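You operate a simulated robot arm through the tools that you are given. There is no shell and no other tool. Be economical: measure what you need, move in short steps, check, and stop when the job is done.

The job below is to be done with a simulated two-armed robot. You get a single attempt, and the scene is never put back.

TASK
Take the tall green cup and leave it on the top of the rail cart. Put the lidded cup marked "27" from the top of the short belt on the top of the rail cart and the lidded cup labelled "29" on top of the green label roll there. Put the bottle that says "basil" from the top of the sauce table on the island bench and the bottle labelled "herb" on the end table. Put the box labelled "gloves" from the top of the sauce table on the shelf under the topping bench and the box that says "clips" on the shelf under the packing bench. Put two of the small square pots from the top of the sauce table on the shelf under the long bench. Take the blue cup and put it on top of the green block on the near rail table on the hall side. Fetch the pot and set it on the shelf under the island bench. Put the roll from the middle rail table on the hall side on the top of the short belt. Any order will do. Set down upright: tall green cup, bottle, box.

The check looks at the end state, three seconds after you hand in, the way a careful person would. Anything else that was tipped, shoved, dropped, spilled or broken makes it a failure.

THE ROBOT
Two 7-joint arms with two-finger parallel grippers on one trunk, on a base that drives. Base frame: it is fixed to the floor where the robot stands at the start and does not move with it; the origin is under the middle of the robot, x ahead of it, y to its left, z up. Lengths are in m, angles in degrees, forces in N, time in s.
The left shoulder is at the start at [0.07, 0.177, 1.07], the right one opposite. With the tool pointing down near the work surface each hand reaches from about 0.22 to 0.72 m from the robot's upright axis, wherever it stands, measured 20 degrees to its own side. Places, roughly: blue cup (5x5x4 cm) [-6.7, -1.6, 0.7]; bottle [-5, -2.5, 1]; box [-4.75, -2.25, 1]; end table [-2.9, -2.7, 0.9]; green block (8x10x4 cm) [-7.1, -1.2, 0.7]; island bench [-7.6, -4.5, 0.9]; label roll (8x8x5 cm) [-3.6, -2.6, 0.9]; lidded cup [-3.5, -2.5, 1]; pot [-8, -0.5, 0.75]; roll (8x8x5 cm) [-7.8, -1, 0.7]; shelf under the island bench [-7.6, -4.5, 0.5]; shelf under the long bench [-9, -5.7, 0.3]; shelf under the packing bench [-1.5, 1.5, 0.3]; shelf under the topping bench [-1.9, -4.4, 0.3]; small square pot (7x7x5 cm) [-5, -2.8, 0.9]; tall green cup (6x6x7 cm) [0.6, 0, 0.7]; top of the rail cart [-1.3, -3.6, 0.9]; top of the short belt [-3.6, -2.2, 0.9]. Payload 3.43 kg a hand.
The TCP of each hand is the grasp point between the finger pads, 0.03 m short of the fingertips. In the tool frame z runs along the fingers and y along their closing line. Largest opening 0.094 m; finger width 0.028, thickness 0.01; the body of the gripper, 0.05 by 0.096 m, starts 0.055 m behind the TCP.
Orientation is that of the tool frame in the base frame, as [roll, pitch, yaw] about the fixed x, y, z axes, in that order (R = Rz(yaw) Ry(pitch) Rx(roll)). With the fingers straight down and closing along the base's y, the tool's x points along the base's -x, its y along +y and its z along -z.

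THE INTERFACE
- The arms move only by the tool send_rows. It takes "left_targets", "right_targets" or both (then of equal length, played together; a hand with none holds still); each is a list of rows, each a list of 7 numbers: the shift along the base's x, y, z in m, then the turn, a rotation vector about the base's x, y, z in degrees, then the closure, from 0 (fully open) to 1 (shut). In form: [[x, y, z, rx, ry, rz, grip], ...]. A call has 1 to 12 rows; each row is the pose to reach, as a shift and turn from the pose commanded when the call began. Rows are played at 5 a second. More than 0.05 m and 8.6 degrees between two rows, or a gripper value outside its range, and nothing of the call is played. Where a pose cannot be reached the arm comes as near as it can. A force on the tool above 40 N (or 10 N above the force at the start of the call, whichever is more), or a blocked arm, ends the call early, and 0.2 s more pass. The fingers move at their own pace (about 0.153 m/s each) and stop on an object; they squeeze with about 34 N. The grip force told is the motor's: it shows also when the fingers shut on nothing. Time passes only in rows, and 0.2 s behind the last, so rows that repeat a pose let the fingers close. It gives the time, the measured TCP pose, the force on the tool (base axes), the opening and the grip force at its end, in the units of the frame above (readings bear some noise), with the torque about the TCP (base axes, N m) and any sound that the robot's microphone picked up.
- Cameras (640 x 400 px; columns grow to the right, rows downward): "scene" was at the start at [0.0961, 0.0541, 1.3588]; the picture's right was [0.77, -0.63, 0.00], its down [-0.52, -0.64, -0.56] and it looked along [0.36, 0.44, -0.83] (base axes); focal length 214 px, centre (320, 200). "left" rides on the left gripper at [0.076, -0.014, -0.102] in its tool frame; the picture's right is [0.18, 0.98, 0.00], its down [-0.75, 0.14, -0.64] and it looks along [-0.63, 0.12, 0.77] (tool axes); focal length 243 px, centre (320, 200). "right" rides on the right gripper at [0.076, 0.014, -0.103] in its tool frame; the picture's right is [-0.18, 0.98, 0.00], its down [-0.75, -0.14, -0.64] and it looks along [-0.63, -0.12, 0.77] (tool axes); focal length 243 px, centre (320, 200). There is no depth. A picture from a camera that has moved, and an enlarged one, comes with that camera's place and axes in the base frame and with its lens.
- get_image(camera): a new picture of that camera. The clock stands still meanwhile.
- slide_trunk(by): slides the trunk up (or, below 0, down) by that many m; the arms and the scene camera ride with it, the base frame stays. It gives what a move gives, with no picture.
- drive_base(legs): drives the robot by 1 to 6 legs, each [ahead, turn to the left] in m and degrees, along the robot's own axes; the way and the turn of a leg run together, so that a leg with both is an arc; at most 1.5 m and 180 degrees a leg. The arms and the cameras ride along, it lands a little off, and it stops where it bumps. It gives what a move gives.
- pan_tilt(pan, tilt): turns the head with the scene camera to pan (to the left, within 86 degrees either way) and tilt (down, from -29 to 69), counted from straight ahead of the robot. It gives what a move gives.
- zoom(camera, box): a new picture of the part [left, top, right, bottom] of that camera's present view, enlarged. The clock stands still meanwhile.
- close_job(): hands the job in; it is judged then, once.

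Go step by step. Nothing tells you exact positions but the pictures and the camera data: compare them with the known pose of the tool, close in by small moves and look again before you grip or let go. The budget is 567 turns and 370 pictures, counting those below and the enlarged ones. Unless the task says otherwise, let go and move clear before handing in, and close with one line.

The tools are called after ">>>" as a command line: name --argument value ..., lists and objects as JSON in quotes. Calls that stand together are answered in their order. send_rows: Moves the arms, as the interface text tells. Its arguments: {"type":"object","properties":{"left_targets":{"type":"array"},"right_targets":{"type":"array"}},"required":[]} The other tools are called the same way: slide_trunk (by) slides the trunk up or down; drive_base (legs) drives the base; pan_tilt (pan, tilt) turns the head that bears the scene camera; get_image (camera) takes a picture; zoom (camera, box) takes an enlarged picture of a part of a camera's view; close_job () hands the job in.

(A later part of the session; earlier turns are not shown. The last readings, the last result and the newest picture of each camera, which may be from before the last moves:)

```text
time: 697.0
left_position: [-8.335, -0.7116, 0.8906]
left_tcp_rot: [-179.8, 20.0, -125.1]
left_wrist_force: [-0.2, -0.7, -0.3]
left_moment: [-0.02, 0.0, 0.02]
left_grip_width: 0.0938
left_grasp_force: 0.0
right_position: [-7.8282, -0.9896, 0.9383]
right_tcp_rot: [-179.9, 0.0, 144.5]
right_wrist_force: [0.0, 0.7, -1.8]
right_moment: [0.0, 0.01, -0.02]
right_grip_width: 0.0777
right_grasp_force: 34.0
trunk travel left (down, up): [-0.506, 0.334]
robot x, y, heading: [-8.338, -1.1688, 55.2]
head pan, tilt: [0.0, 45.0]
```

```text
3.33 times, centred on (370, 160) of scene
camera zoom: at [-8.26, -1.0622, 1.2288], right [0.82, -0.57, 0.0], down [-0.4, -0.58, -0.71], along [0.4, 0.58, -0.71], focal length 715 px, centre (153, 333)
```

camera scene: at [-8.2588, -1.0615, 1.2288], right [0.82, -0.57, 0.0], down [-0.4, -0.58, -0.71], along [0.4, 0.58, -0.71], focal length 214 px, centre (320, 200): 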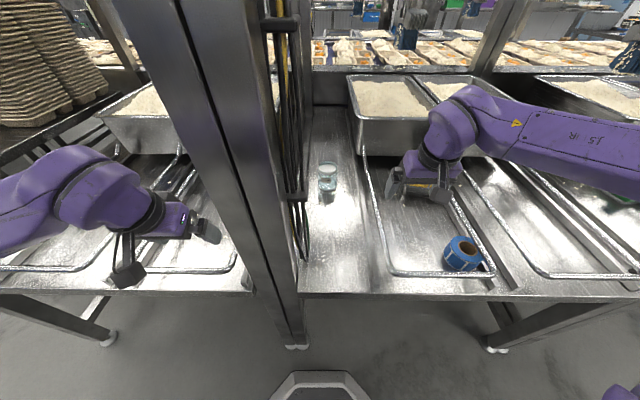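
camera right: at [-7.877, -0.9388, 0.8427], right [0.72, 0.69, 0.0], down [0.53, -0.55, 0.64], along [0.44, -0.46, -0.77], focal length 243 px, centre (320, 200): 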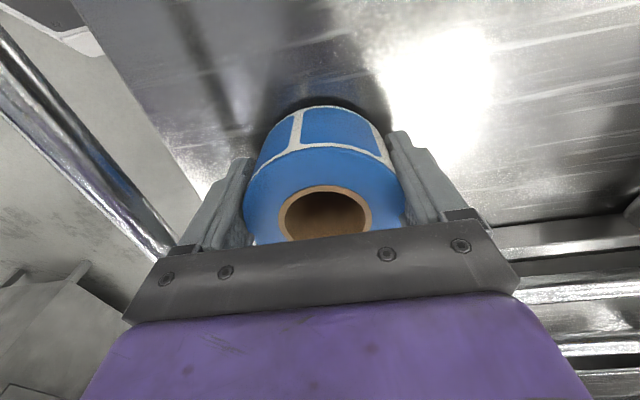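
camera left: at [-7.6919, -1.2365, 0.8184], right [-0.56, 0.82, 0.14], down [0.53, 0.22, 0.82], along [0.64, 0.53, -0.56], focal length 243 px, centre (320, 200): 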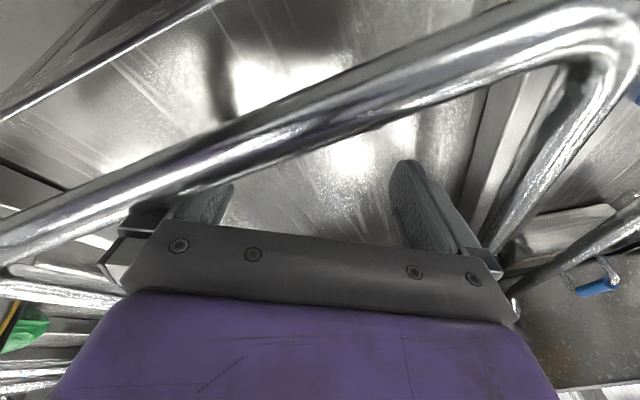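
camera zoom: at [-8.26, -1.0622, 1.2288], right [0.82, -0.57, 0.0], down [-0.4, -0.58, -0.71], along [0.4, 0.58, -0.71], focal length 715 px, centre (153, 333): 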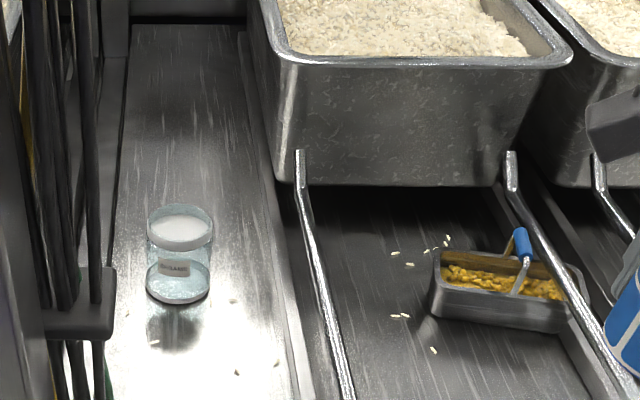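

The pot is the clear jar, reachable only by the right arm, so I'll first deliver the roll to the belt, then fetch basil, and come back for the jar. Backing out.

>>> drive_base --legs '[[-0.32, 0]]'

>>> slide_trunk --by 0.2

>>> send_rows --right_targets '[[-0.02, -0.03, 0, 0, 0, 0, 1], [-0.04, -0.06, 0, 0, 0, 0, 1], [-0.055, -0.085, 0, 0, 0, 0, 1]]' --left_targets '[[0, -0.005, 0, 0, 0, 0, 0], [0, -0.01, 0, 0, 0, 0, 0], [0, -0.01, 0, 0, 0, 0, 0]]'

>>> drive_base --legs '[[0, -90], [1.1, 0], [1.0, 0], [1.0, 0]]'

>>> pan_tilt --pan 15 --tilt 25

>>> get_image --camera "scene"

```text
time: 699.1
left_position: [-8.5188, -0.9761, 0.8891]
left_tcp_rot: [-179.9, 19.9, -124.8]
left_wrist_force: [0.8, 0.9, 0.6]
left_moment: [0.0, -0.03, 0.04]
left_grip_width: 0.094
left_grasp_force: 0.2
right_position: [-8.0095, -1.2503, 0.9392]
right_tcp_rot: [-180.0, 0.0, 144.9]
right_wrist_force: [-0.7, 0.0, -1.5]
right_moment: [-0.01, 0.01, -0.02]
right_grip_width: 0.0775
right_grasp_force: 33.7
trunk travel left (down, up): [-0.506, 0.334]
robot x, y, heading: [-8.5187, -1.4329, 55.5]
head pan, tilt: [0.0, 45.0]
```

```text
time: 701.3
left_position: [-8.5188, -0.9744, 1.0898]
left_tcp_rot: [-179.9, 19.9, -124.6]
left_wrist_force: [-0.5, 0.5, 0.4]
left_moment: [0.01, 0.02, 0.02]
left_grip_width: 0.0941
left_grasp_force: 0.2
right_position: [-8.0099, -1.2488, 1.1384]
right_tcp_rot: [180.0, 0.0, 145.0]
right_wrist_force: [0.0, -0.2, -1.4]
right_moment: [-0.01, 0.03, -0.02]
right_grip_width: 0.0776
right_grasp_force: 34.5
trunk travel left (down, up): [-0.706, 0.134]
robot x, y, heading: [-8.5134, -1.4289, 55.7]
head pan, tilt: [0.0, 45.0]
```

```text
time: 702.1
left_position: [-8.5191, -0.9859, 1.0904]
left_tcp_rot: [-180.0, 20.0, -124.8]
left_wrist_force: [-0.5, 0.0, -0.5]
left_moment: [0.01, 0.04, -0.03]
left_grip_width: 0.0942
left_grasp_force: 0.1
right_position: [-8.0623, -1.3365, 1.1387]
right_tcp_rot: [-179.9, 0.0, 144.9]
right_wrist_force: [0.3, -0.2, -1.8]
right_moment: [0.02, 0.05, 0.0]
right_grip_width: 0.0776
right_grasp_force: 33.8
trunk travel left (down, up): [-0.706, 0.134]
robot x, y, heading: [-8.5214, -1.4332, 55.8]
head pan, tilt: [0.0, 45.0]
```

```text
time: 714.6
left_position: [-6.4666, -2.4049, 1.0252]
left_tcp_rot: [177.2, 13.7, 150.0]
left_wrist_force: [1.2, -0.3, -1.0]
left_moment: [0.07, 0.07, 0.02]
left_grip_width: 0.094
left_grasp_force: 0.0
right_position: [-6.8085, -2.8818, 1.0846]
right_tcp_rot: [-172.9, 0.5, 53.9]
right_wrist_force: [0.7, -1.5, -3.0]
right_moment: [0.13, 0.11, -0.03]
right_grip_width: 0.0774
right_grasp_force: 33.8
trunk travel left (down, up): [-0.706, 0.134]
robot x, y, heading: [-7.0177, -2.3627, -32.6]
head pan, tilt: [0.0, 45.0]
stopped in leg 3: the robot was blocked; the commanded pose is now the measured one
```

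```text
time: 715.4
left_position: [-6.541, -2.3514, 1.0577]
left_tcp_rot: [179.2, 17.0, 148.9]
left_wrist_force: [0.9, -0.8, -0.7]
left_moment: [0.05, 0.07, 0.0]
left_grip_width: 0.0939
left_grasp_force: 0.1
right_position: [-6.8853, -2.8221, 1.118]
right_tcp_rot: [-176.2, -0.1, 53.9]
right_wrist_force: [1.6, -1.3, -1.8]
right_moment: [0.06, 0.1, -0.02]
right_grip_width: 0.0775
right_grasp_force: 34.1
trunk travel left (down, up): [-0.706, 0.134]
robot x, y, heading: [-7.0159, -2.3656, -32.5]
head pan, tilt: [15.0, 25.0]
```

```text
91 pictures are left
camera scene: at [-6.8753, -2.4202, 1.4581], right [-0.3, -0.95, 0.0], down [-0.41, 0.13, -0.9], along [0.86, -0.27, -0.43], focal length 214 px, centre (320, 200)
```

scene: 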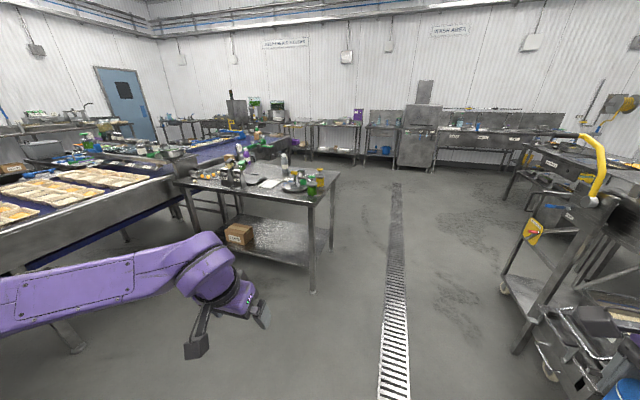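

The left elbow met the corner post. Reversing a little, then bearing right around it.

>>> drive_base --legs '[[-0.15, 0]]'

```text
time: 717.0
left_position: [-6.7046, -2.2537, 1.0676]
left_tcp_rot: [179.5, 20.0, 149.4]
left_wrist_force: [0.7, -0.9, -0.8]
left_moment: [0.01, 0.02, 0.0]
left_grip_width: 0.0941
left_grasp_force: 0.0
right_position: [-7.0439, -2.7186, 1.1213]
right_tcp_rot: [-178.3, -0.3, 54.3]
right_wrist_force: [0.4, -1.3, -1.5]
right_moment: [0.08, -0.04, 0.0]
right_grip_width: 0.0775
right_grasp_force: 33.9
trunk travel left (down, up): [-0.706, 0.134]
robot x, y, heading: [-7.1494, -2.2809, -31.7]
head pan, tilt: [15.0, 25.0]
stopped in leg 1: the robot was blocked; the commanded pose is now the measured one
```

>>> drive_base --legs '[[-0.35, 0], [0, -26], [0.85, 0]]'

>>> get_image --camera "scene"

```text
time: 724.6
left_position: [-6.5876, -2.9772, 1.0663]
left_tcp_rot: [-180.0, 20.1, 123.0]
left_wrist_force: [-0.1, 0.7, 0.2]
left_moment: [-0.03, 0.01, 0.02]
left_grip_width: 0.0939
left_grasp_force: 0.1
right_position: [-7.0976, -3.2436, 1.1232]
right_tcp_rot: [-178.2, 0.0, 27.9]
right_wrist_force: [-0.1, 1.1, -1.3]
right_moment: [-0.01, 0.03, -0.01]
right_grip_width: 0.0775
right_grasp_force: 34.1
trunk travel left (down, up): [-0.706, 0.134]
robot x, y, heading: [-7.0019, -2.8051, -58.2]
head pan, tilt: [15.0, 25.0]
```

```text
90 pictures are left
camera scene: at [-6.9085, -2.9128, 1.4594], right [-0.68, -0.73, 0.0], down [-0.31, 0.29, -0.91], along [0.66, -0.62, -0.42], focal length 214 px, centre (320, 200)
```

scene: 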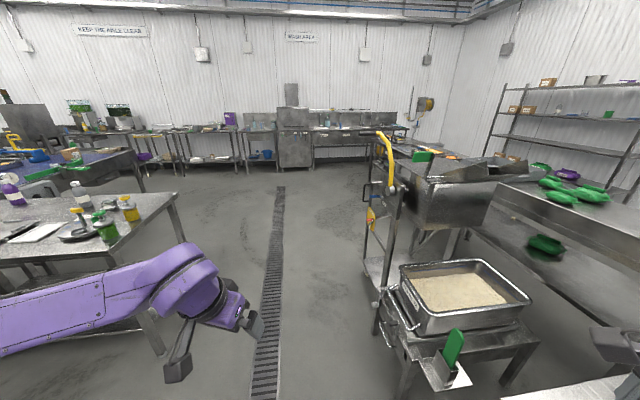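

>>> drive_base --legs '[[0, 35], [1.15, 0], [0, -6], [1.05, 0], [0, 60]]'

>>> pan_tilt --pan 0 --tilt 30

>>> get_image --camera "scene"

```text
time: 740.5
left_position: [-4.85, -3.4608, 1.0664]
left_tcp_rot: [-180.0, 20.1, -149.9]
left_wrist_force: [1.0, -0.4, -0.3]
left_moment: [-0.02, -0.02, -0.01]
left_grip_width: 0.0939
left_grasp_force: 0.0
right_position: [-4.6116, -3.9847, 1.123]
right_tcp_rot: [-178.2, 0.1, 114.9]
right_wrist_force: [-0.2, 0.3, -1.3]
right_moment: [0.01, -0.01, 0.0]
right_grip_width: 0.0776
right_grasp_force: 33.8
trunk travel left (down, up): [-0.706, 0.134]
robot x, y, heading: [-5.0426, -3.864, 28.7]
head pan, tilt: [15.0, 25.0]
```

```text
time: 741.3
left_position: [-4.8507, -3.4619, 1.0668]
left_tcp_rot: [180.0, 20.0, -149.9]
left_wrist_force: [0.1, 0.2, 0.6]
left_moment: [0.02, 0.01, 0.01]
left_grip_width: 0.094
left_grasp_force: 0.1
right_position: [-4.6106, -3.985, 1.1232]
right_tcp_rot: [-178.2, 0.1, 114.8]
right_wrist_force: [0.1, 0.1, -2.1]
right_moment: [0.0, 0.02, 0.01]
right_grip_width: 0.0772
right_grasp_force: 34.1
trunk travel left (down, up): [-0.706, 0.134]
robot x, y, heading: [-5.0379, -3.8661, 28.6]
head pan, tilt: [0.0, 30.0]
```

```text
89 pictures are left
camera scene: at [-4.9193, -3.7999, 1.4515], right [0.48, -0.88, 0.0], down [-0.44, -0.24, -0.87], along [0.76, 0.42, -0.5], focal length 214 px, centre (320, 200)
```

scene: 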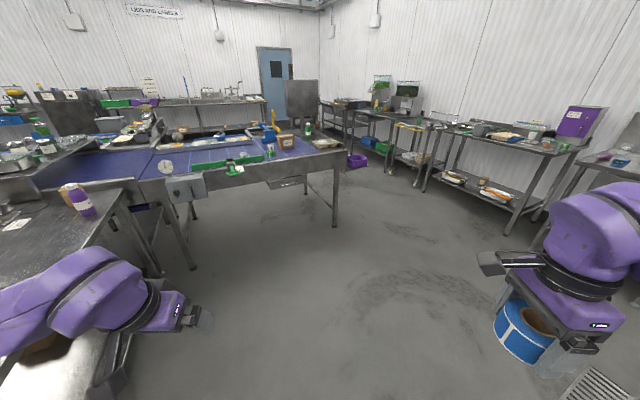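

Driving to the belt stance used before.

>>> drive_base --legs '[[1.36, 0], [0, 28.5], [0.1, 0]]'

>>> pan_tilt --pan 0 --tilt 45

>>> get_image --camera "scene"

```text
time: 750.3
left_position: [-3.8656, -2.6341, 1.0661]
left_tcp_rot: [179.9, 20.1, -117.7]
left_wrist_force: [-0.5, 0.2, 0.4]
left_moment: [-0.02, 0.01, 0.02]
left_grip_width: 0.094
left_grasp_force: 0.1
right_position: [-3.3839, -2.9502, 1.1245]
right_tcp_rot: [-178.2, 0.0, 147.4]
right_wrist_force: [-0.3, -0.2, -1.0]
right_moment: [0.0, 0.02, 0.02]
right_grip_width: 0.0773
right_grasp_force: 34.0
trunk travel left (down, up): [-0.706, 0.134]
robot x, y, heading: [-3.8092, -3.0812, 61.1]
head pan, tilt: [0.0, 30.0]
```

```text
time: 751.1
left_position: [-3.8645, -2.635, 1.0658]
left_tcp_rot: [-179.9, 19.9, -117.5]
left_wrist_force: [1.2, -0.2, -0.1]
left_moment: [0.01, -0.02, -0.01]
left_grip_width: 0.094
left_grasp_force: 0.2
right_position: [-3.3827, -2.9501, 1.1234]
right_tcp_rot: [-178.2, 0.1, 147.3]
right_wrist_force: [0.0, -1.1, -2.6]
right_moment: [-0.01, 0.02, 0.0]
right_grip_width: 0.0776
right_grasp_force: 34.0
trunk travel left (down, up): [-0.706, 0.134]
robot x, y, heading: [-3.8139, -3.083, 61.1]
head pan, tilt: [0.0, 45.0]
```

```text
88 pictures are left
camera scene: at [-3.7464, -2.9675, 1.4289], right [0.88, -0.48, 0.0], down [-0.34, -0.62, -0.71], along [0.34, 0.62, -0.71], focal length 214 px, centre (320, 200)
```

scene: 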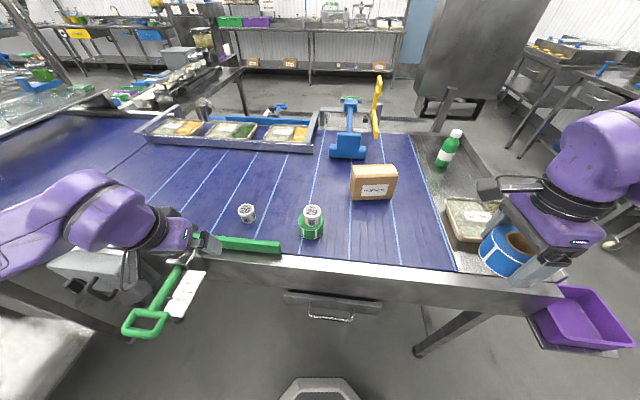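

All earlier placements look intact. Moving the roll over the free belt area in front of the HAIRNETS box.

>>> send_rows --right_targets '[[0.003, 0.04, 0, 0, 0, 0, 1], [0.006, 0.08, 0, 0, 0, 0, 1], [0.009, 0.12, -0.01, 0, 0, 0, 1], [0.011, 0.16, -0.03, 0, 0, 0, 1], [0.013, 0.195, -0.06, 0, 0, 0, 1], [0.013, 0.21, -0.1, 0, 0, 0, 1], [0.013, 0.21, -0.145, 0, 0, 0, 1], [0.013, 0.21, -0.19, 0, 0, 0, 1], [0.013, 0.21, -0.19, 0, 0, 0, 1]]'

>>> zoom --camera "scene" --box '[300, 140, 480, 290]'

```text
time: 753.1
left_position: [-3.8646, -2.6364, 1.0667]
left_tcp_rot: [180.0, 20.0, -117.6]
left_wrist_force: [-0.5, 0.1, 0.1]
left_moment: [-0.03, -0.01, 0.01]
left_grip_width: 0.094
left_grasp_force: 0.1
right_position: [-3.3707, -2.7394, 0.9338]
right_tcp_rot: [-178.2, 0.1, 147.3]
right_wrist_force: [-0.3, 0.1, -2.2]
right_moment: [0.0, -0.01, 0.0]
right_grip_width: 0.0778
right_grasp_force: 33.3
trunk travel left (down, up): [-0.706, 0.134]
robot x, y, heading: [-3.81, -3.0809, 61.3]
head pan, tilt: [0.0, 45.0]
```

```text
2.67 times, centred on (390, 215) of scene
camera zoom: at [-3.7471, -2.968, 1.4289], right [0.88, -0.48, 0.0], down [-0.34, -0.62, -0.71], along [0.34, 0.62, -0.71], focal length 572 px, centre (133, 160)
```

zoom: 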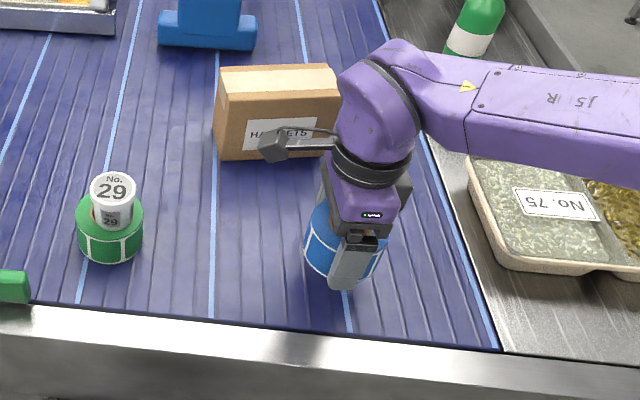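

>>> send_rows --right_targets '[[0, 0, -0.015, 0, 0, 0, 1], [0, 0, -0.03, 0, 0, 0, 1], [0, 0, -0.03, 0, 0, 0, 1]]'

>>> send_rows --right_targets '[[0, 0, -0.003, 0, 0, 0, 1], [0, 0, -0.005, 0, 0, 0, 1], [0, 0, -0.005, 0, 0, 0, 1]]'

```text
time: 753.9
left_position: [-3.8637, -2.636, 1.067]
left_tcp_rot: [-180.0, 20.0, -117.5]
left_wrist_force: [-0.6, 0.7, -0.5]
left_moment: [0.04, 0.04, -0.01]
left_grip_width: 0.0942
left_grasp_force: 0.1
right_position: [-3.3712, -2.7395, 0.9032]
right_tcp_rot: [-178.3, 0.2, 147.3]
right_wrist_force: [-0.3, 0.8, -1.1]
right_moment: [0.03, 0.01, -0.06]
right_grip_width: 0.0775
right_grasp_force: 34.1
trunk travel left (down, up): [-0.706, 0.134]
robot x, y, heading: [-3.8141, -3.0809, 61.3]
head pan, tilt: [0.0, 45.0]
```

```text
time: 754.7
left_position: [-3.8647, -2.6353, 1.0668]
left_tcp_rot: [180.0, 20.0, -117.6]
left_wrist_force: [0.6, 0.5, 0.6]
left_moment: [0.01, 0.01, -0.02]
left_grip_width: 0.0942
left_grasp_force: 0.0
right_position: [-3.3705, -2.7401, 0.8977]
right_tcp_rot: [-178.1, 0.0, 147.3]
right_wrist_force: [-0.2, -0.9, -1.3]
right_moment: [0.0, 0.03, 0.03]
right_grip_width: 0.0776
right_grasp_force: 34.7
trunk travel left (down, up): [-0.706, 0.134]
robot x, y, heading: [-3.8091, -3.0845, 61.1]
head pan, tilt: [0.0, 45.0]
```

>>> send_rows --right_targets '[[0, 0, -0.002, 0, 0, 0, 1], [0, 0, -0.004, 0, 0, 0, 1], [0, 0, -0.004, 0, 0, 0, 1]]'

>>> zoom --camera "right" --box '[220, 60, 440, 260]'

```text
time: 755.5
left_position: [-3.8646, -2.6353, 1.0663]
left_tcp_rot: [-180.0, 20.0, -117.6]
left_wrist_force: [-0.9, -0.1, -0.1]
left_moment: [0.0, -0.02, -0.02]
left_grip_width: 0.0941
left_grasp_force: 0.1
right_position: [-3.3713, -2.739, 0.8933]
right_tcp_rot: [-178.1, 0.1, 147.3]
right_wrist_force: [0.1, -0.5, -1.5]
right_moment: [0.0, 0.01, 0.04]
right_grip_width: 0.0775
right_grasp_force: 34.0
trunk travel left (down, up): [-0.706, 0.134]
robot x, y, heading: [-3.811, -3.0804, 61.0]
head pan, tilt: [0.0, 45.0]
```

```text
2.00 times, centred on (330, 160) of right
camera zoom: at [-3.427, -2.6831, 0.9961], right [0.69, 0.73, -0.03], down [0.57, -0.51, 0.65], along [0.46, -0.46, -0.76], focal length 485 px, centre (300, 280)
```

zoom: 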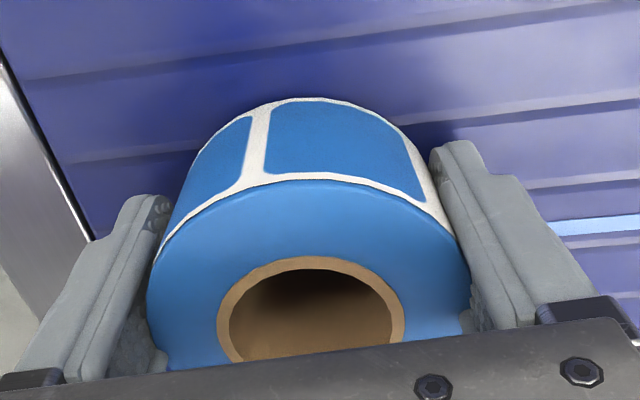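

>>> send_rows --right_targets '[[0, 0, -0.003, 0, 0, 0, 1], [0, 0, -0.005, 0, 0, 0, 1], [0, 0, -0.005, 0, 0, 0, 1]]'

>>> send_rows --right_targets '[[0, 0, -0.002, 0, 0, 0, 1], [0, 0, -0.003, 0, 0, 0, 1], [0, 0, -0.003, 0, 0, 0, 1]]'

```text
time: 756.3
left_position: [-3.8659, -2.636, 1.0663]
left_tcp_rot: [-179.9, 20.1, -117.5]
left_wrist_force: [0.3, 0.5, -0.7]
left_moment: [0.02, -0.02, -0.03]
left_grip_width: 0.0935
left_grasp_force: 0.1
right_position: [-3.3721, -2.7395, 0.8921]
right_tcp_rot: [-178.5, 0.2, 147.3]
right_wrist_force: [1.9, 1.2, 16.2]
right_moment: [0.67, -0.37, -0.05]
right_grip_width: 0.0774
right_grasp_force: 33.6
trunk travel left (down, up): [-0.706, 0.134]
robot x, y, heading: [-3.8113, -3.0859, 61.1]
head pan, tilt: [0.0, 45.0]
```

```text
time: 757.1
left_position: [-3.8672, -2.6382, 1.0667]
left_tcp_rot: [-179.9, 20.2, -117.7]
left_wrist_force: [1.0, 0.2, -0.6]
left_moment: [-0.01, 0.01, 0.01]
left_grip_width: 0.0939
left_grasp_force: 0.1
right_position: [-3.3705, -2.7404, 0.891]
right_tcp_rot: [-178.9, -0.1, 147.2]
right_wrist_force: [-5.2, -6.4, 13.8]
right_moment: [0.3, -0.22, -0.03]
right_grip_width: 0.0775
right_grasp_force: 33.9
trunk travel left (down, up): [-0.706, 0.134]
robot x, y, heading: [-3.8096, -3.0796, 61.1]
head pan, tilt: [0.0, 45.0]
stopped in row 3 (right hand): the force on the tool passed its limit (the readings are from after the stop); the commanded pose is now the measured one
```

Contact. Relaxing, releasing and rising.

>>> send_rows --right_targets '[[0, 0, 0.002, 0, 0, 0, 1], [0, 0, 0.002, 0, 0, 0, 0.6], [0, 0, 0.002, 0, 0, 0, 0.05], [0, 0, 0.002, 0, 0, 0, 0], [0, 0, 0.04, 0, 0, 0, 0], [0, 0, 0.085, 0, 0, 0, 0], [0, 0, 0.13, 0, 0, 0, 0], [-0.01, -0.04, 0.16, 0, 0, 0, 0], [-0.02, -0.08, 0.18, 0, 0, 0, 0], [-0.02, -0.12, 0.2, 0, 0, 0, 0], [-0.02, -0.16, 0.21, 0, 0, 0, 0]]'

>>> zoom --camera "scene" --box '[220, 110, 500, 290]'

```text
refused: row 8 steps farther than a row can; nothing moved
```

```text
2.22 times, centred on (360, 200) of scene
camera zoom: at [-3.7493, -2.9711, 1.4289], right [0.88, -0.48, 0.0], down [-0.34, -0.62, -0.71], along [0.34, 0.62, -0.7], focal length 477 px, centre (231, 200)
```

zoom: 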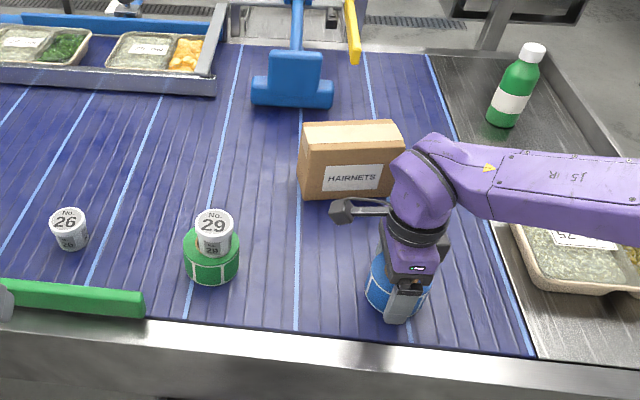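

>>> send_rows --right_targets '[[0, 0, 0.002, 0, 0, 0, 1], [0, 0, 0.002, 0, 0, 0, 0.6], [0, 0, 0.002, 0, 0, 0, 0.05], [0, 0, 0.002, 0, 0, 0, 0], [0, 0, 0.04, 0, 0, 0, 0], [0, 0, 0.085, 0, 0, 0, 0], [0, 0, 0.13, 0, 0, 0, 0], [-0.005, -0.035, 0.155, 0, 0, 0, 0], [-0.01, -0.075, 0.175, 0, 0, 0, 0], [-0.015, -0.115, 0.195, 0, 0, 0, 0], [-0.02, -0.155, 0.21, 0, 0, 0, 0]]'

>>> zoom --camera "scene" --box '[300, 140, 480, 290]'

```text
time: 759.5
left_position: [-3.8659, -2.6377, 1.0678]
left_tcp_rot: [179.9, 20.1, -117.6]
left_wrist_force: [-0.1, -0.3, 1.0]
left_moment: [0.0, 0.02, -0.03]
left_grip_width: 0.0943
left_grasp_force: 0.0
right_position: [-3.3911, -2.8991, 1.1014]
right_tcp_rot: [-178.9, -0.1, 147.3]
right_wrist_force: [-0.6, -0.2, 1.0]
right_moment: [0.03, -0.03, -0.01]
right_grip_width: 0.0942
right_grasp_force: 0.1
trunk travel left (down, up): [-0.706, 0.134]
robot x, y, heading: [-3.8096, -3.0818, 61.1]
head pan, tilt: [0.0, 45.0]
```

```text
2.67 times, centred on (390, 215) of scene
camera zoom: at [-3.7466, -2.9706, 1.4291], right [0.88, -0.48, 0.0], down [-0.34, -0.62, -0.71], along [0.34, 0.62, -0.71], focal length 572 px, centre (133, 160)
```

zoom: 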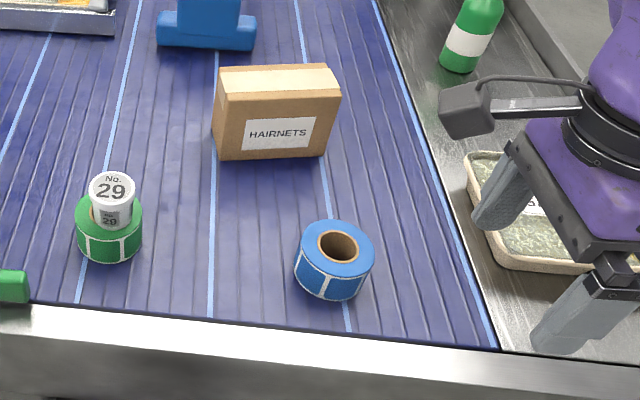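

Roll is on the belt. Restoring the right wrist, then going to the sauce table for the basil bottle with the left hand.

>>> send_rows --right_targets '[[0, 0, 0, 0.6, -2.3, 7.7, 0], [0, 0, 0, 1.2, -4.5, 15.4, 0], [0, 0, 0, 1.7, -6.8, 23.1, 0], [0, 0, 0, 2.3, -9, 30.8, 0], [0, 0, 0, 2.9, -11.3, 38.5, 0], [0, 0, 0, 3.5, -13.6, 46.2, 0], [0, 0, 0, 4, -15.8, 53.9, 0], [0, 0, 0, 4.6, -18.1, 61.6, 0], [0, 0, 0, 5.2, -20.3, 69.3, 0], [0, 0, 0, 5.8, -22.6, 77, 0], [0, 0, 0, 6.3, -24.8, 84.7, 0], [0, 0, 0, 6.9, -27.1, 92.4, 0]]'

>>> drive_base --legs '[[-0.15, 0], [0, 80], [0.58, 0], [0, 4]]'

>>> get_image --camera "scene"

```text
time: 762.1
left_position: [-3.8651, -2.6364, 1.0672]
left_tcp_rot: [180.0, 20.0, -117.7]
left_wrist_force: [-0.7, 0.5, -0.2]
left_moment: [0.0, -0.01, 0.0]
left_grip_width: 0.0941
left_grasp_force: 0.1
right_position: [-3.3894, -2.8936, 1.0985]
right_tcp_rot: [-178.5, 25.0, -118.6]
right_wrist_force: [0.2, 0.4, -0.5]
right_moment: [-0.01, 0.02, 0.02]
right_grip_width: 0.094
right_grasp_force: 0.1
trunk travel left (down, up): [-0.706, 0.134]
robot x, y, heading: [-3.8099, -3.0791, 61.3]
head pan, tilt: [0.0, 45.0]
```

```text
time: 770.2
left_position: [-4.7812, -2.8364, 1.067]
left_tcp_rot: [179.9, 20.0, -34.7]
left_wrist_force: [1.3, 0.5, -0.5]
left_moment: [0.02, 0.01, 0.0]
left_grip_width: 0.0939
left_grasp_force: 0.2
right_position: [-4.4662, -2.3971, 1.0987]
right_tcp_rot: [-178.7, 25.0, -35.8]
right_wrist_force: [0.0, 0.7, 0.6]
right_moment: [0.0, -0.01, -0.01]
right_grip_width: 0.0939
right_grasp_force: 0.2
trunk travel left (down, up): [-0.706, 0.134]
robot x, y, heading: [-4.3291, -2.8398, 143.9]
head pan, tilt: [0.0, 45.0]
```

```text
83 pictures are left
camera scene: at [-4.4374, -2.762, 1.4289], right [0.59, 0.81, 0.0], down [0.57, -0.42, -0.71], along [-0.57, 0.42, -0.71], focal length 214 px, centre (320, 200)
```

scene: 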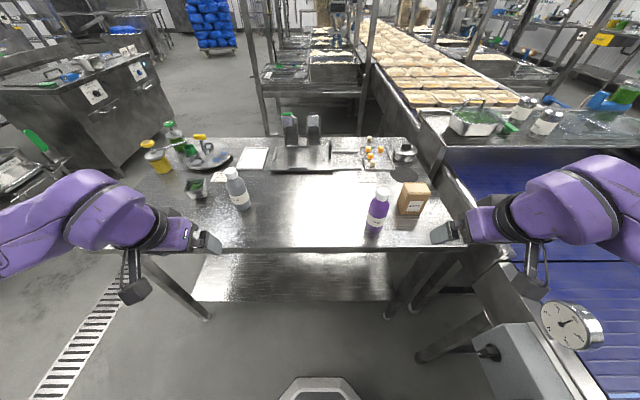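

Basil bottle centre ≈ (-4.685, -2.354). Bringing the left hand to a pre-grasp with a rightward yaw; the right hand moves aside.

>>> send_rows --right_targets '[[0.02, 0.008, 0, 0, 0, 0, 0], [0.04, 0.015, 0, 0, 0, 0, 0], [0.06, 0.022, 0, 0, 0, 0, 0], [0.08, 0.03, 0, 0, 0, 0, 0], [0.08, 0.03, 0, 0, 0, 0, 0], [0.08, 0.03, 0, 0, 0, 0, 0], [0.08, 0.03, 0, 0, 0, 0, 0], [0.08, 0.03, 0, 0, 0, 0, 0], [0.08, 0.03, 0, 0, 0, 0, 0], [0.08, 0.03, 0, 0, 0, 0, 0]]' --left_targets '[[0.017, 0.036, 0.0, 4.2, 4.3, -3.9, 0], [0.034, 0.073, 0.0, 8.5, 8.6, -7.8, 0], [0.052, 0.109, 0.0, 12.7, 12.8, -11.7, 0], [0.07, 0.146, 0, 17, 17.1, -15.6, 0], [0.087, 0.183, 0, 21.2, 21.4, -19.5, 0], [0.104, 0.22, 0, 21.2, 21.4, -19.5, 0.2], [0.122, 0.256, 0, 21.2, 21.4, -19.5, 0.2], [0.139, 0.293, -0.005, 21.2, 21.4, -19.5, 0.2], [0.157, 0.329, -0.01, 21.2, 21.4, -19.5, 0.2], [0.174, 0.366, -0.017, 21.2, 21.4, -19.5, 0.2]]'

>>> get_image --camera "left"

```text
time: 772.5
left_position: [-4.6062, -2.4656, 1.0504]
left_tcp_rot: [179.9, 49.9, -54.7]
left_wrist_force: [-0.4, -0.3, -0.3]
left_moment: [-0.01, 0.05, 0.03]
left_grip_width: 0.0753
left_grasp_force: 0.1
left hand out of reach, approached as far as the arm can: row 1, 2, 3, 4, 5
right_position: [-4.4062, -2.3658, 1.1027]
right_tcp_rot: [-178.9, 25.1, -36.3]
right_wrist_force: [-1.2, -0.4, 0.2]
right_moment: [-0.02, 0.03, -0.02]
right_grip_width: 0.0938
right_grasp_force: 0.1
right hand out of reach, approached as far as the arm can: row 2, 3, 4, 5, 6, 7, 8, 9, 10
trunk travel left (down, up): [-0.706, 0.134]
robot x, y, heading: [-4.3293, -2.8359, 143.9]
head pan, tilt: [0.0, 45.0]
```

```text
82 pictures are left
camera left: at [-4.5201, -2.5609, 1.058], right [-0.73, -0.67, -0.14], down [-0.11, -0.09, 0.99], along [-0.67, 0.74, -0.01], focal length 243 px, centre (320, 200)
```

left: 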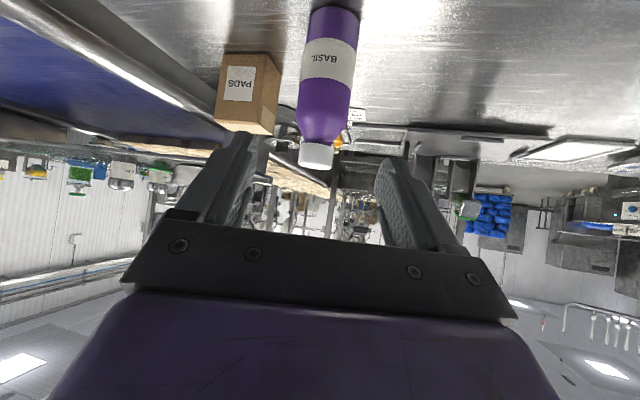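

Aligned. Closing in, gripping and lifting the basil bottle.

>>> send_rows --left_targets '[[-0.02, 0.028, -0.025, 0, 0, 0, 0.2], [-0.04, 0.056, -0.05, 0, 0, 0, 0.2], [-0.06, 0.084, -0.075, 0, 0, 0, 0.2], [-0.079, 0.112, -0.1, 0, 0, 0, 0.2], [-0.079, 0.112, -0.1, 0, 0, 0, 0.2]]'

>>> get_image --camera "left"

```text
time: 773.6
left_position: [-4.6841, -2.3576, 0.9515]
left_tcp_rot: [-180.0, 50.0, -54.8]
left_wrist_force: [-0.7, -0.5, 0.7]
left_moment: [-0.01, 0.02, 0.02]
left_grip_width: 0.075
left_grasp_force: 0.1
right_position: [-4.4045, -2.3682, 1.105]
right_tcp_rot: [-178.9, 25.2, -36.1]
right_wrist_force: [0.3, -0.9, -0.6]
right_moment: [-0.01, 0.02, -0.02]
right_grip_width: 0.0941
right_grasp_force: 0.0
trunk travel left (down, up): [-0.706, 0.134]
robot x, y, heading: [-4.3298, -2.838, 144.0]
head pan, tilt: [0.0, 45.0]
```

```text
81 pictures are left
camera left: at [-4.5995, -2.4538, 0.9581], right [-0.73, -0.66, -0.14], down [-0.11, -0.09, 0.99], along [-0.67, 0.74, -0.01], focal length 243 px, centre (320, 200)
```

left: 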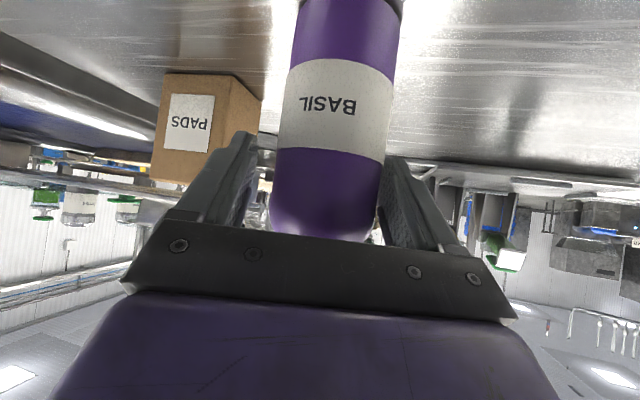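

>>> send_rows --left_targets '[[0, 0, 0, 0, 0, 0, 0.6], [0, 0, 0, 0, 0, 0, 1], [0, 0, 0, 0, 0, 0, 1], [0, 0, 0.04, 0, 0, 0, 1], [0, 0, 0.085, 0, 0, 0, 1], [0, 0, 0.13, 0, 0, 0, 1], [0, -0.04, 0.14, 0, 0, 0, 1], [-0.005, -0.085, 0.14, 0, 0, 0, 1], [-0.01, -0.13, 0.14, 0, 0, 0, 1], [-0.015, -0.175, 0.14, 0, 0, 0, 1], [-0.02, -0.22, 0.14, 0, 0, 0, 1], [-0.025, -0.26, 0.14, 0, 0, 0, 1]]'

>>> get_image --camera "scene"

```text
time: 776.2
left_position: [-4.7145, -2.621, 1.0911]
left_tcp_rot: [-179.8, 50.0, -54.6]
left_wrist_force: [-0.5, 0.1, -3.1]
left_moment: [-0.01, -0.05, -0.03]
left_grip_width: 0.0609
left_grasp_force: 33.7
right_position: [-4.4054, -2.3697, 1.1047]
right_tcp_rot: [-178.6, 25.2, -36.1]
right_wrist_force: [-0.2, -0.3, -0.3]
right_moment: [0.01, -0.01, -0.02]
right_grip_width: 0.094
right_grasp_force: 0.0
trunk travel left (down, up): [-0.706, 0.134]
robot x, y, heading: [-4.3347, -2.8389, 144.1]
head pan, tilt: [0.0, 45.0]
```

```text
80 pictures are left
camera scene: at [-4.4386, -2.7648, 1.429], right [0.59, 0.81, 0.0], down [0.57, -0.41, -0.71], along [-0.57, 0.42, -0.71], focal length 214 px, centre (320, 200)
```

scene: 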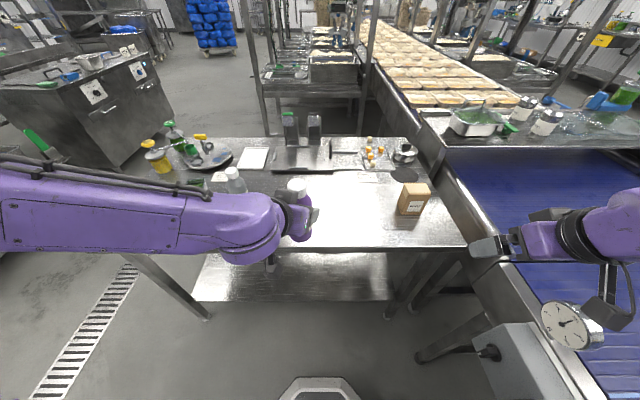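

Basil is held. Driving round to the rail tables for the jar.

>>> drive_base --legs '[[-0.45, 0], [0, 72], [1.3, 0], [0, -71], [1.3, 0]]'

>>> drive_base --legs '[[0, 11], [1.02, 0], [0, -12.5], [0.6, 0]]'

```text
time: 797.2
left_position: [-6.48, -3.0019, 1.0894]
left_tcp_rot: [180.0, 49.8, -50.1]
left_wrist_force: [-0.9, 0.4, -2.8]
left_moment: [0.02, -0.02, -0.03]
left_grip_width: 0.0603
left_grasp_force: 34.3
right_position: [-6.1908, -2.7281, 1.1038]
right_tcp_rot: [-178.7, 25.0, -31.6]
right_wrist_force: [0.7, 0.0, 0.5]
right_moment: [0.01, 0.0, 0.04]
right_grip_width: 0.0941
right_grasp_force: 0.1
trunk travel left (down, up): [-0.706, 0.134]
robot x, y, heading: [-6.0793, -3.1938, 148.4]
head pan, tilt: [0.0, 45.0]
```

```text
time: 807.2
left_position: [-7.9801, -2.3028, 1.0909]
left_tcp_rot: [180.0, 49.9, -51.3]
left_wrist_force: [-0.1, -0.7, -2.9]
left_moment: [-0.04, -0.03, 0.01]
left_grip_width: 0.0603
left_grasp_force: 34.2
right_position: [-7.6855, -2.0348, 1.1048]
right_tcp_rot: [-178.8, 25.2, -32.8]
right_wrist_force: [-1.2, 0.7, -0.3]
right_moment: [0.02, -0.03, 0.0]
right_grip_width: 0.0939
right_grasp_force: 0.1
trunk travel left (down, up): [-0.706, 0.134]
robot x, y, heading: [-7.5849, -2.5011, 147.4]
head pan, tilt: [0.0, 45.0]
```

>>> drive_base --legs '[[0, -16.5], [1.4, 0], [0, -75.5]]'

>>> get_image --camera "scene"

```text
time: 818.4
left_position: [-8.3026, -1.0677, 1.0917]
left_tcp_rot: [-179.9, 49.9, -142.0]
left_wrist_force: [-0.4, -0.6, -2.8]
left_moment: [-0.01, 0.07, -0.01]
left_grip_width: 0.0604
left_grasp_force: 34.1
right_position: [-8.0384, -1.3648, 1.1044]
right_tcp_rot: [-178.7, 25.1, -123.5]
right_wrist_force: [-0.2, 0.8, -0.2]
right_moment: [-0.01, 0.0, 0.01]
right_grip_width: 0.094
right_grasp_force: 0.2
trunk travel left (down, up): [-0.706, 0.134]
robot x, y, heading: [-8.5069, -1.457, 56.7]
head pan, tilt: [0.0, 45.0]
```

```text
79 pictures are left
camera scene: at [-8.4322, -1.3507, 1.4288], right [0.84, -0.55, 0.0], down [-0.39, -0.59, -0.71], along [0.39, 0.59, -0.71], focal length 214 px, centre (320, 200)
```

scene: 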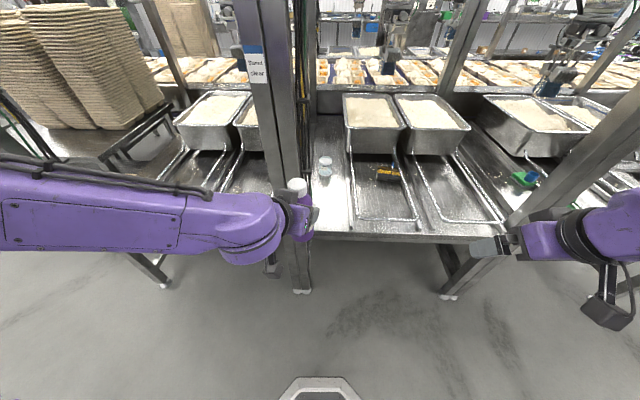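

Positioning: left hand (basil) to the left of the post, right hand yawed/tilted for the jar, trunk lowered 0.2 m.

>>> send_rows --left_targets '[[-0.036, 0.024, 0, 0, 0, 0, 1], [-0.072, 0.047, 0, 0, 0, 0, 1], [-0.108, 0.071, 0, 0, 0, 0, 1], [-0.144, 0.094, 0, 0, 0, 0, 1], [-0.18, 0.118, 0, 0, 0, 0, 1], [-0.216, 0.141, 0, 0, 0, 0, 1]]' --right_targets '[[-0.005, 0.01, 0, 5.1, -2.2, 4.9, 0], [-0.01, 0.02, 0, 10.2, -4.4, 9.9, 0], [-0.02, 0.04, 0, 15.2, -6.6, 14.8, 0], [-0.03, 0.06, 0, 20.3, -8.8, 19.7, 0], [-0.04, 0.08, 0, 20.3, -8.8, 19.7, 0], [-0.04, 0.08, 0, 20.3, -8.8, 19.7, 0]]'

>>> slide_trunk --by -0.2

>>> get_image --camera "scene"

```text
time: 820.0
left_position: [-8.514, -0.9301, 1.1353]
left_tcp_rot: [177.8, 56.7, -143.3]
left_wrist_force: [0.4, -0.7, -3.3]
left_moment: [0.02, 0.05, -0.02]
left_grip_width: 0.0604
left_grasp_force: 33.8
left hand out of reach, approached as far as the arm can: row 3, 4, 6
right_position: [-8.0511, -1.2651, 1.1212]
right_tcp_rot: [-179.0, 47.2, -103.5]
right_wrist_force: [0.7, -0.1, 0.8]
right_moment: [-0.01, -0.04, -0.02]
right_grip_width: 0.0942
right_grasp_force: 0.2
right hand out of reach, approached as far as the arm can: row 1, 2, 3, 4, 5, 6
trunk travel left (down, up): [-0.706, 0.134]
robot x, y, heading: [-8.5048, -1.4589, 56.6]
head pan, tilt: [0.0, 45.0]
stopped in row 6 (left hand): the arm was blocked; the commanded pose is now the measured one
```

```text
time: 822.1
left_position: [-8.5142, -0.9308, 0.9337]
left_tcp_rot: [178.0, 56.8, -143.4]
left_wrist_force: [-0.5, 0.5, -3.0]
left_moment: [0.0, 0.0, -0.01]
left_grip_width: 0.0605
left_grasp_force: 34.2
right_position: [-8.0515, -1.2644, 0.92]
right_tcp_rot: [-178.9, 47.3, -103.5]
right_wrist_force: [0.3, -0.4, 0.1]
right_moment: [0.02, 0.01, 0.02]
right_grip_width: 0.0941
right_grasp_force: 0.0
trunk travel left (down, up): [-0.506, 0.334]
robot x, y, heading: [-8.501, -1.4574, 56.5]
head pan, tilt: [0.0, 45.0]
```

```text
78 pictures are left
camera scene: at [-8.4325, -1.3506, 1.2289], right [0.84, -0.55, 0.0], down [-0.39, -0.59, -0.71], along [0.39, 0.59, -0.71], focal length 214 px, centre (320, 200)
```

scene: 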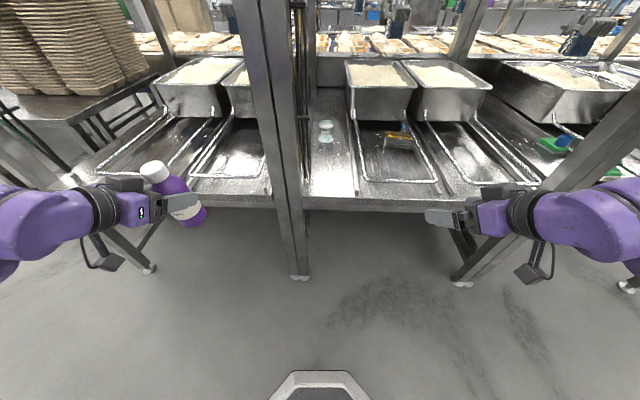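

>>> drive_base --legs '[[0.33, -1]]'

>>> get_image --camera "right"

>>> zoom --camera "scene" --box '[260, 80, 440, 240]'

```text
time: 824.3
left_position: [-8.3194, -0.6502, 0.9329]
left_tcp_rot: [177.8, 56.7, -144.2]
left_wrist_force: [-0.2, 1.0, -3.1]
left_moment: [-0.02, 0.04, -0.05]
left_grip_width: 0.06
left_grasp_force: 33.9
right_position: [-7.8616, -0.9905, 0.9191]
right_tcp_rot: [-178.9, 47.1, -104.4]
right_wrist_force: [0.6, 0.2, -0.6]
right_moment: [0.03, -0.01, 0.03]
right_grip_width: 0.0941
right_grasp_force: 0.1
trunk travel left (down, up): [-0.506, 0.334]
robot x, y, heading: [-8.3162, -1.1826, 55.9]
head pan, tilt: [0.0, 45.0]
```

```text
77 pictures are left
camera right: at [-7.9098, -1.1105, 0.9345], right [-0.92, 0.38, 0.12], down [0.14, 0.01, 0.99], along [0.37, 0.93, -0.06], focal length 243 px, centre (320, 200)
```

right: 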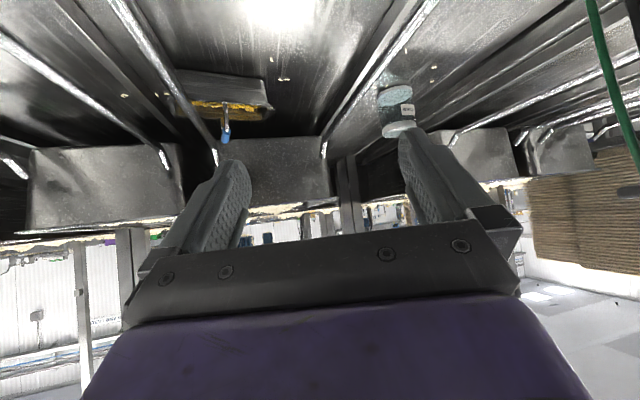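

```text
2.50 times, centred on (350, 160) of scene
camera zoom: at [-8.244, -1.0723, 1.2287], right [0.83, -0.56, 0.0], down [-0.4, -0.59, -0.71], along [0.4, 0.58, -0.71], focal length 536 px, centre (245, 300)
```

zoom: 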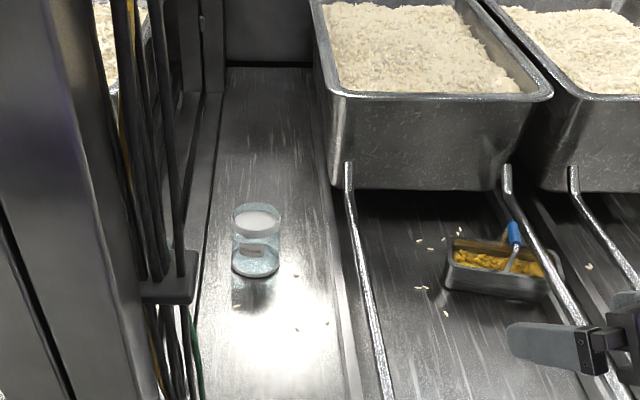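

Jar ≈ (-7.889, -0.586), top z≈0.78. Moving the right hand to a pre-grasp.

>>> send_rows --right_targets '[[-0.007, 0.043, 0, 0, 0, 0, 0], [-0.015, 0.087, 0, 0, 0, 0, 0], [-0.022, 0.13, -0.01, 0, 0, 0, 0], [-0.03, 0.174, -0.02, 0, 0, 0, 0], [-0.037, 0.218, -0.035, 0, 0, 0, 0], [-0.045, 0.262, -0.055, 0, 0, 0, 0], [-0.052, 0.305, -0.075, 0, 0, 0, 0], [-0.052, 0.305, -0.084, 0, 0, 0, 0]]'

>>> get_image --camera "right"

```text
time: 826.1
left_position: [-8.3195, -0.6521, 0.9356]
left_tcp_rot: [177.9, 56.8, -144.3]
left_wrist_force: [0.1, 0.0, -2.7]
left_moment: [0.02, 0.03, 0.0]
left_grip_width: 0.0603
left_grasp_force: 34.3
right_position: [-7.9177, -0.6892, 0.8359]
right_tcp_rot: [-178.9, 47.2, -104.5]
right_wrist_force: [-0.2, 0.9, -1.4]
right_moment: [0.02, 0.01, 0.02]
right_grip_width: 0.0939
right_grasp_force: 0.0
trunk travel left (down, up): [-0.506, 0.334]
robot x, y, heading: [-8.3218, -1.1784, 56.0]
head pan, tilt: [0.0, 45.0]
```

```text
75 pictures are left
camera right: at [-7.9657, -0.8083, 0.8502], right [-0.92, 0.38, 0.12], down [0.14, 0.01, 0.99], along [0.38, 0.93, -0.06], focal length 243 px, centre (320, 200)
```

right: 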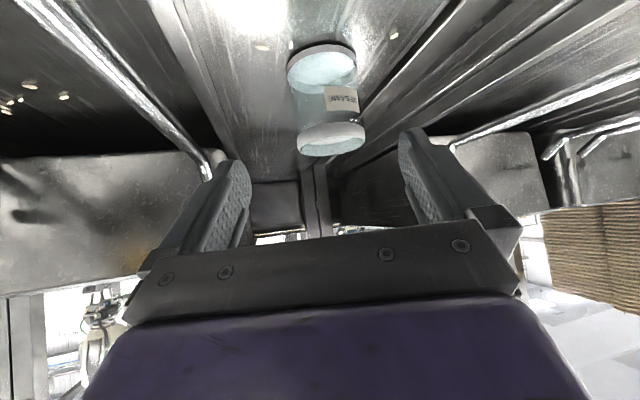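

>>> send_rows --right_targets '[[0.0085, 0.033, -0.025, 0, 0, 0, 0], [0.017, 0.066, -0.05, 0, 0, 0, 0], [0.025, 0.099, -0.075, 0, 0, 0, 0], [0.032, 0.124, -0.098, 0, 0, 0, 0], [0.032, 0.124, -0.098, 0, 0, 0, 0]]'

>>> get_image --camera "right"

```text
time: 827.3
left_position: [-8.3197, -0.6509, 0.9333]
left_tcp_rot: [177.9, 56.9, -144.2]
left_wrist_force: [0.6, 0.8, -3.0]
left_moment: [-0.03, 0.08, 0.02]
left_grip_width: 0.0601
left_grasp_force: 34.3
right_position: [-7.8851, -0.5657, 0.7389]
right_tcp_rot: [-178.9, 47.2, -104.3]
right_wrist_force: [0.0, 0.6, -0.7]
right_moment: [-0.03, 0.02, 0.0]
right_grip_width: 0.0937
right_grasp_force: 0.0
trunk travel left (down, up): [-0.506, 0.334]
robot x, y, heading: [-8.3201, -1.1827, 55.8]
head pan, tilt: [0.0, 45.0]
```

```text
74 pictures are left
camera right: at [-7.9325, -0.684, 0.7527], right [-0.92, 0.38, 0.12], down [0.13, 0.01, 0.99], along [0.37, 0.93, -0.06], focal length 243 px, centre (320, 200)
```

right: 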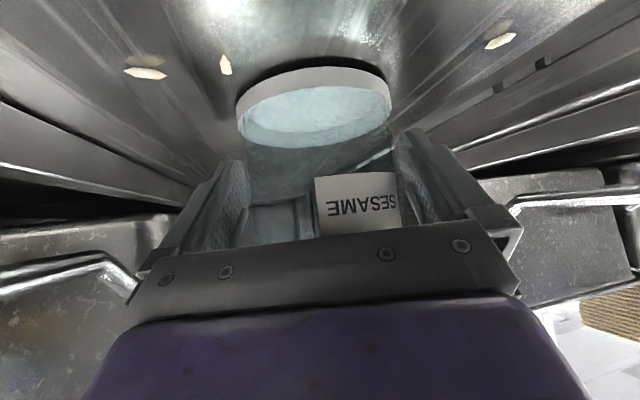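

Straddling the jar (labelled SESAME). Gripping and lifting.

>>> send_rows --right_targets '[[0, 0, 0, 0, 0, 0, 0.5], [0, 0, 0, 0, 0, 0, 1], [0, 0, 0, 0, 0, 0, 1], [0, 0, 0.03, 0, 0, 0, 1], [0, 0, 0.07, 0, 0, 0, 1], [0, 0, 0.115, 0, 0, 0, 1], [0, -0.02, 0.15, 0, 0, 0, 1]]'

>>> get_image --camera "right"

```text
time: 828.9
left_position: [-8.319, -0.6524, 0.9344]
left_tcp_rot: [177.7, 56.8, -144.3]
left_wrist_force: [0.2, 0.0, -2.7]
left_moment: [0.02, 0.02, 0.01]
left_grip_width: 0.0605
left_grasp_force: 33.6
right_position: [-7.8814, -0.5874, 0.8924]
right_tcp_rot: [-178.9, 47.2, -104.2]
right_wrist_force: [0.0, 0.2, -0.3]
right_moment: [-0.01, -0.03, -0.03]
right_grip_width: 0.0731
right_grasp_force: 33.8
trunk travel left (down, up): [-0.506, 0.334]
robot x, y, heading: [-8.3177, -1.1809, 56.0]
head pan, tilt: [0.0, 45.0]
```

```text
73 pictures are left
camera right: at [-7.9302, -0.7054, 0.9067], right [-0.92, 0.38, 0.12], down [0.13, 0.01, 0.99], along [0.37, 0.93, -0.06], focal length 243 px, centre (320, 200)
```

right: 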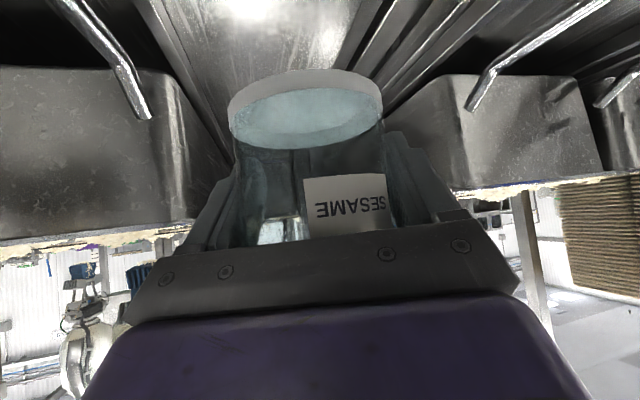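

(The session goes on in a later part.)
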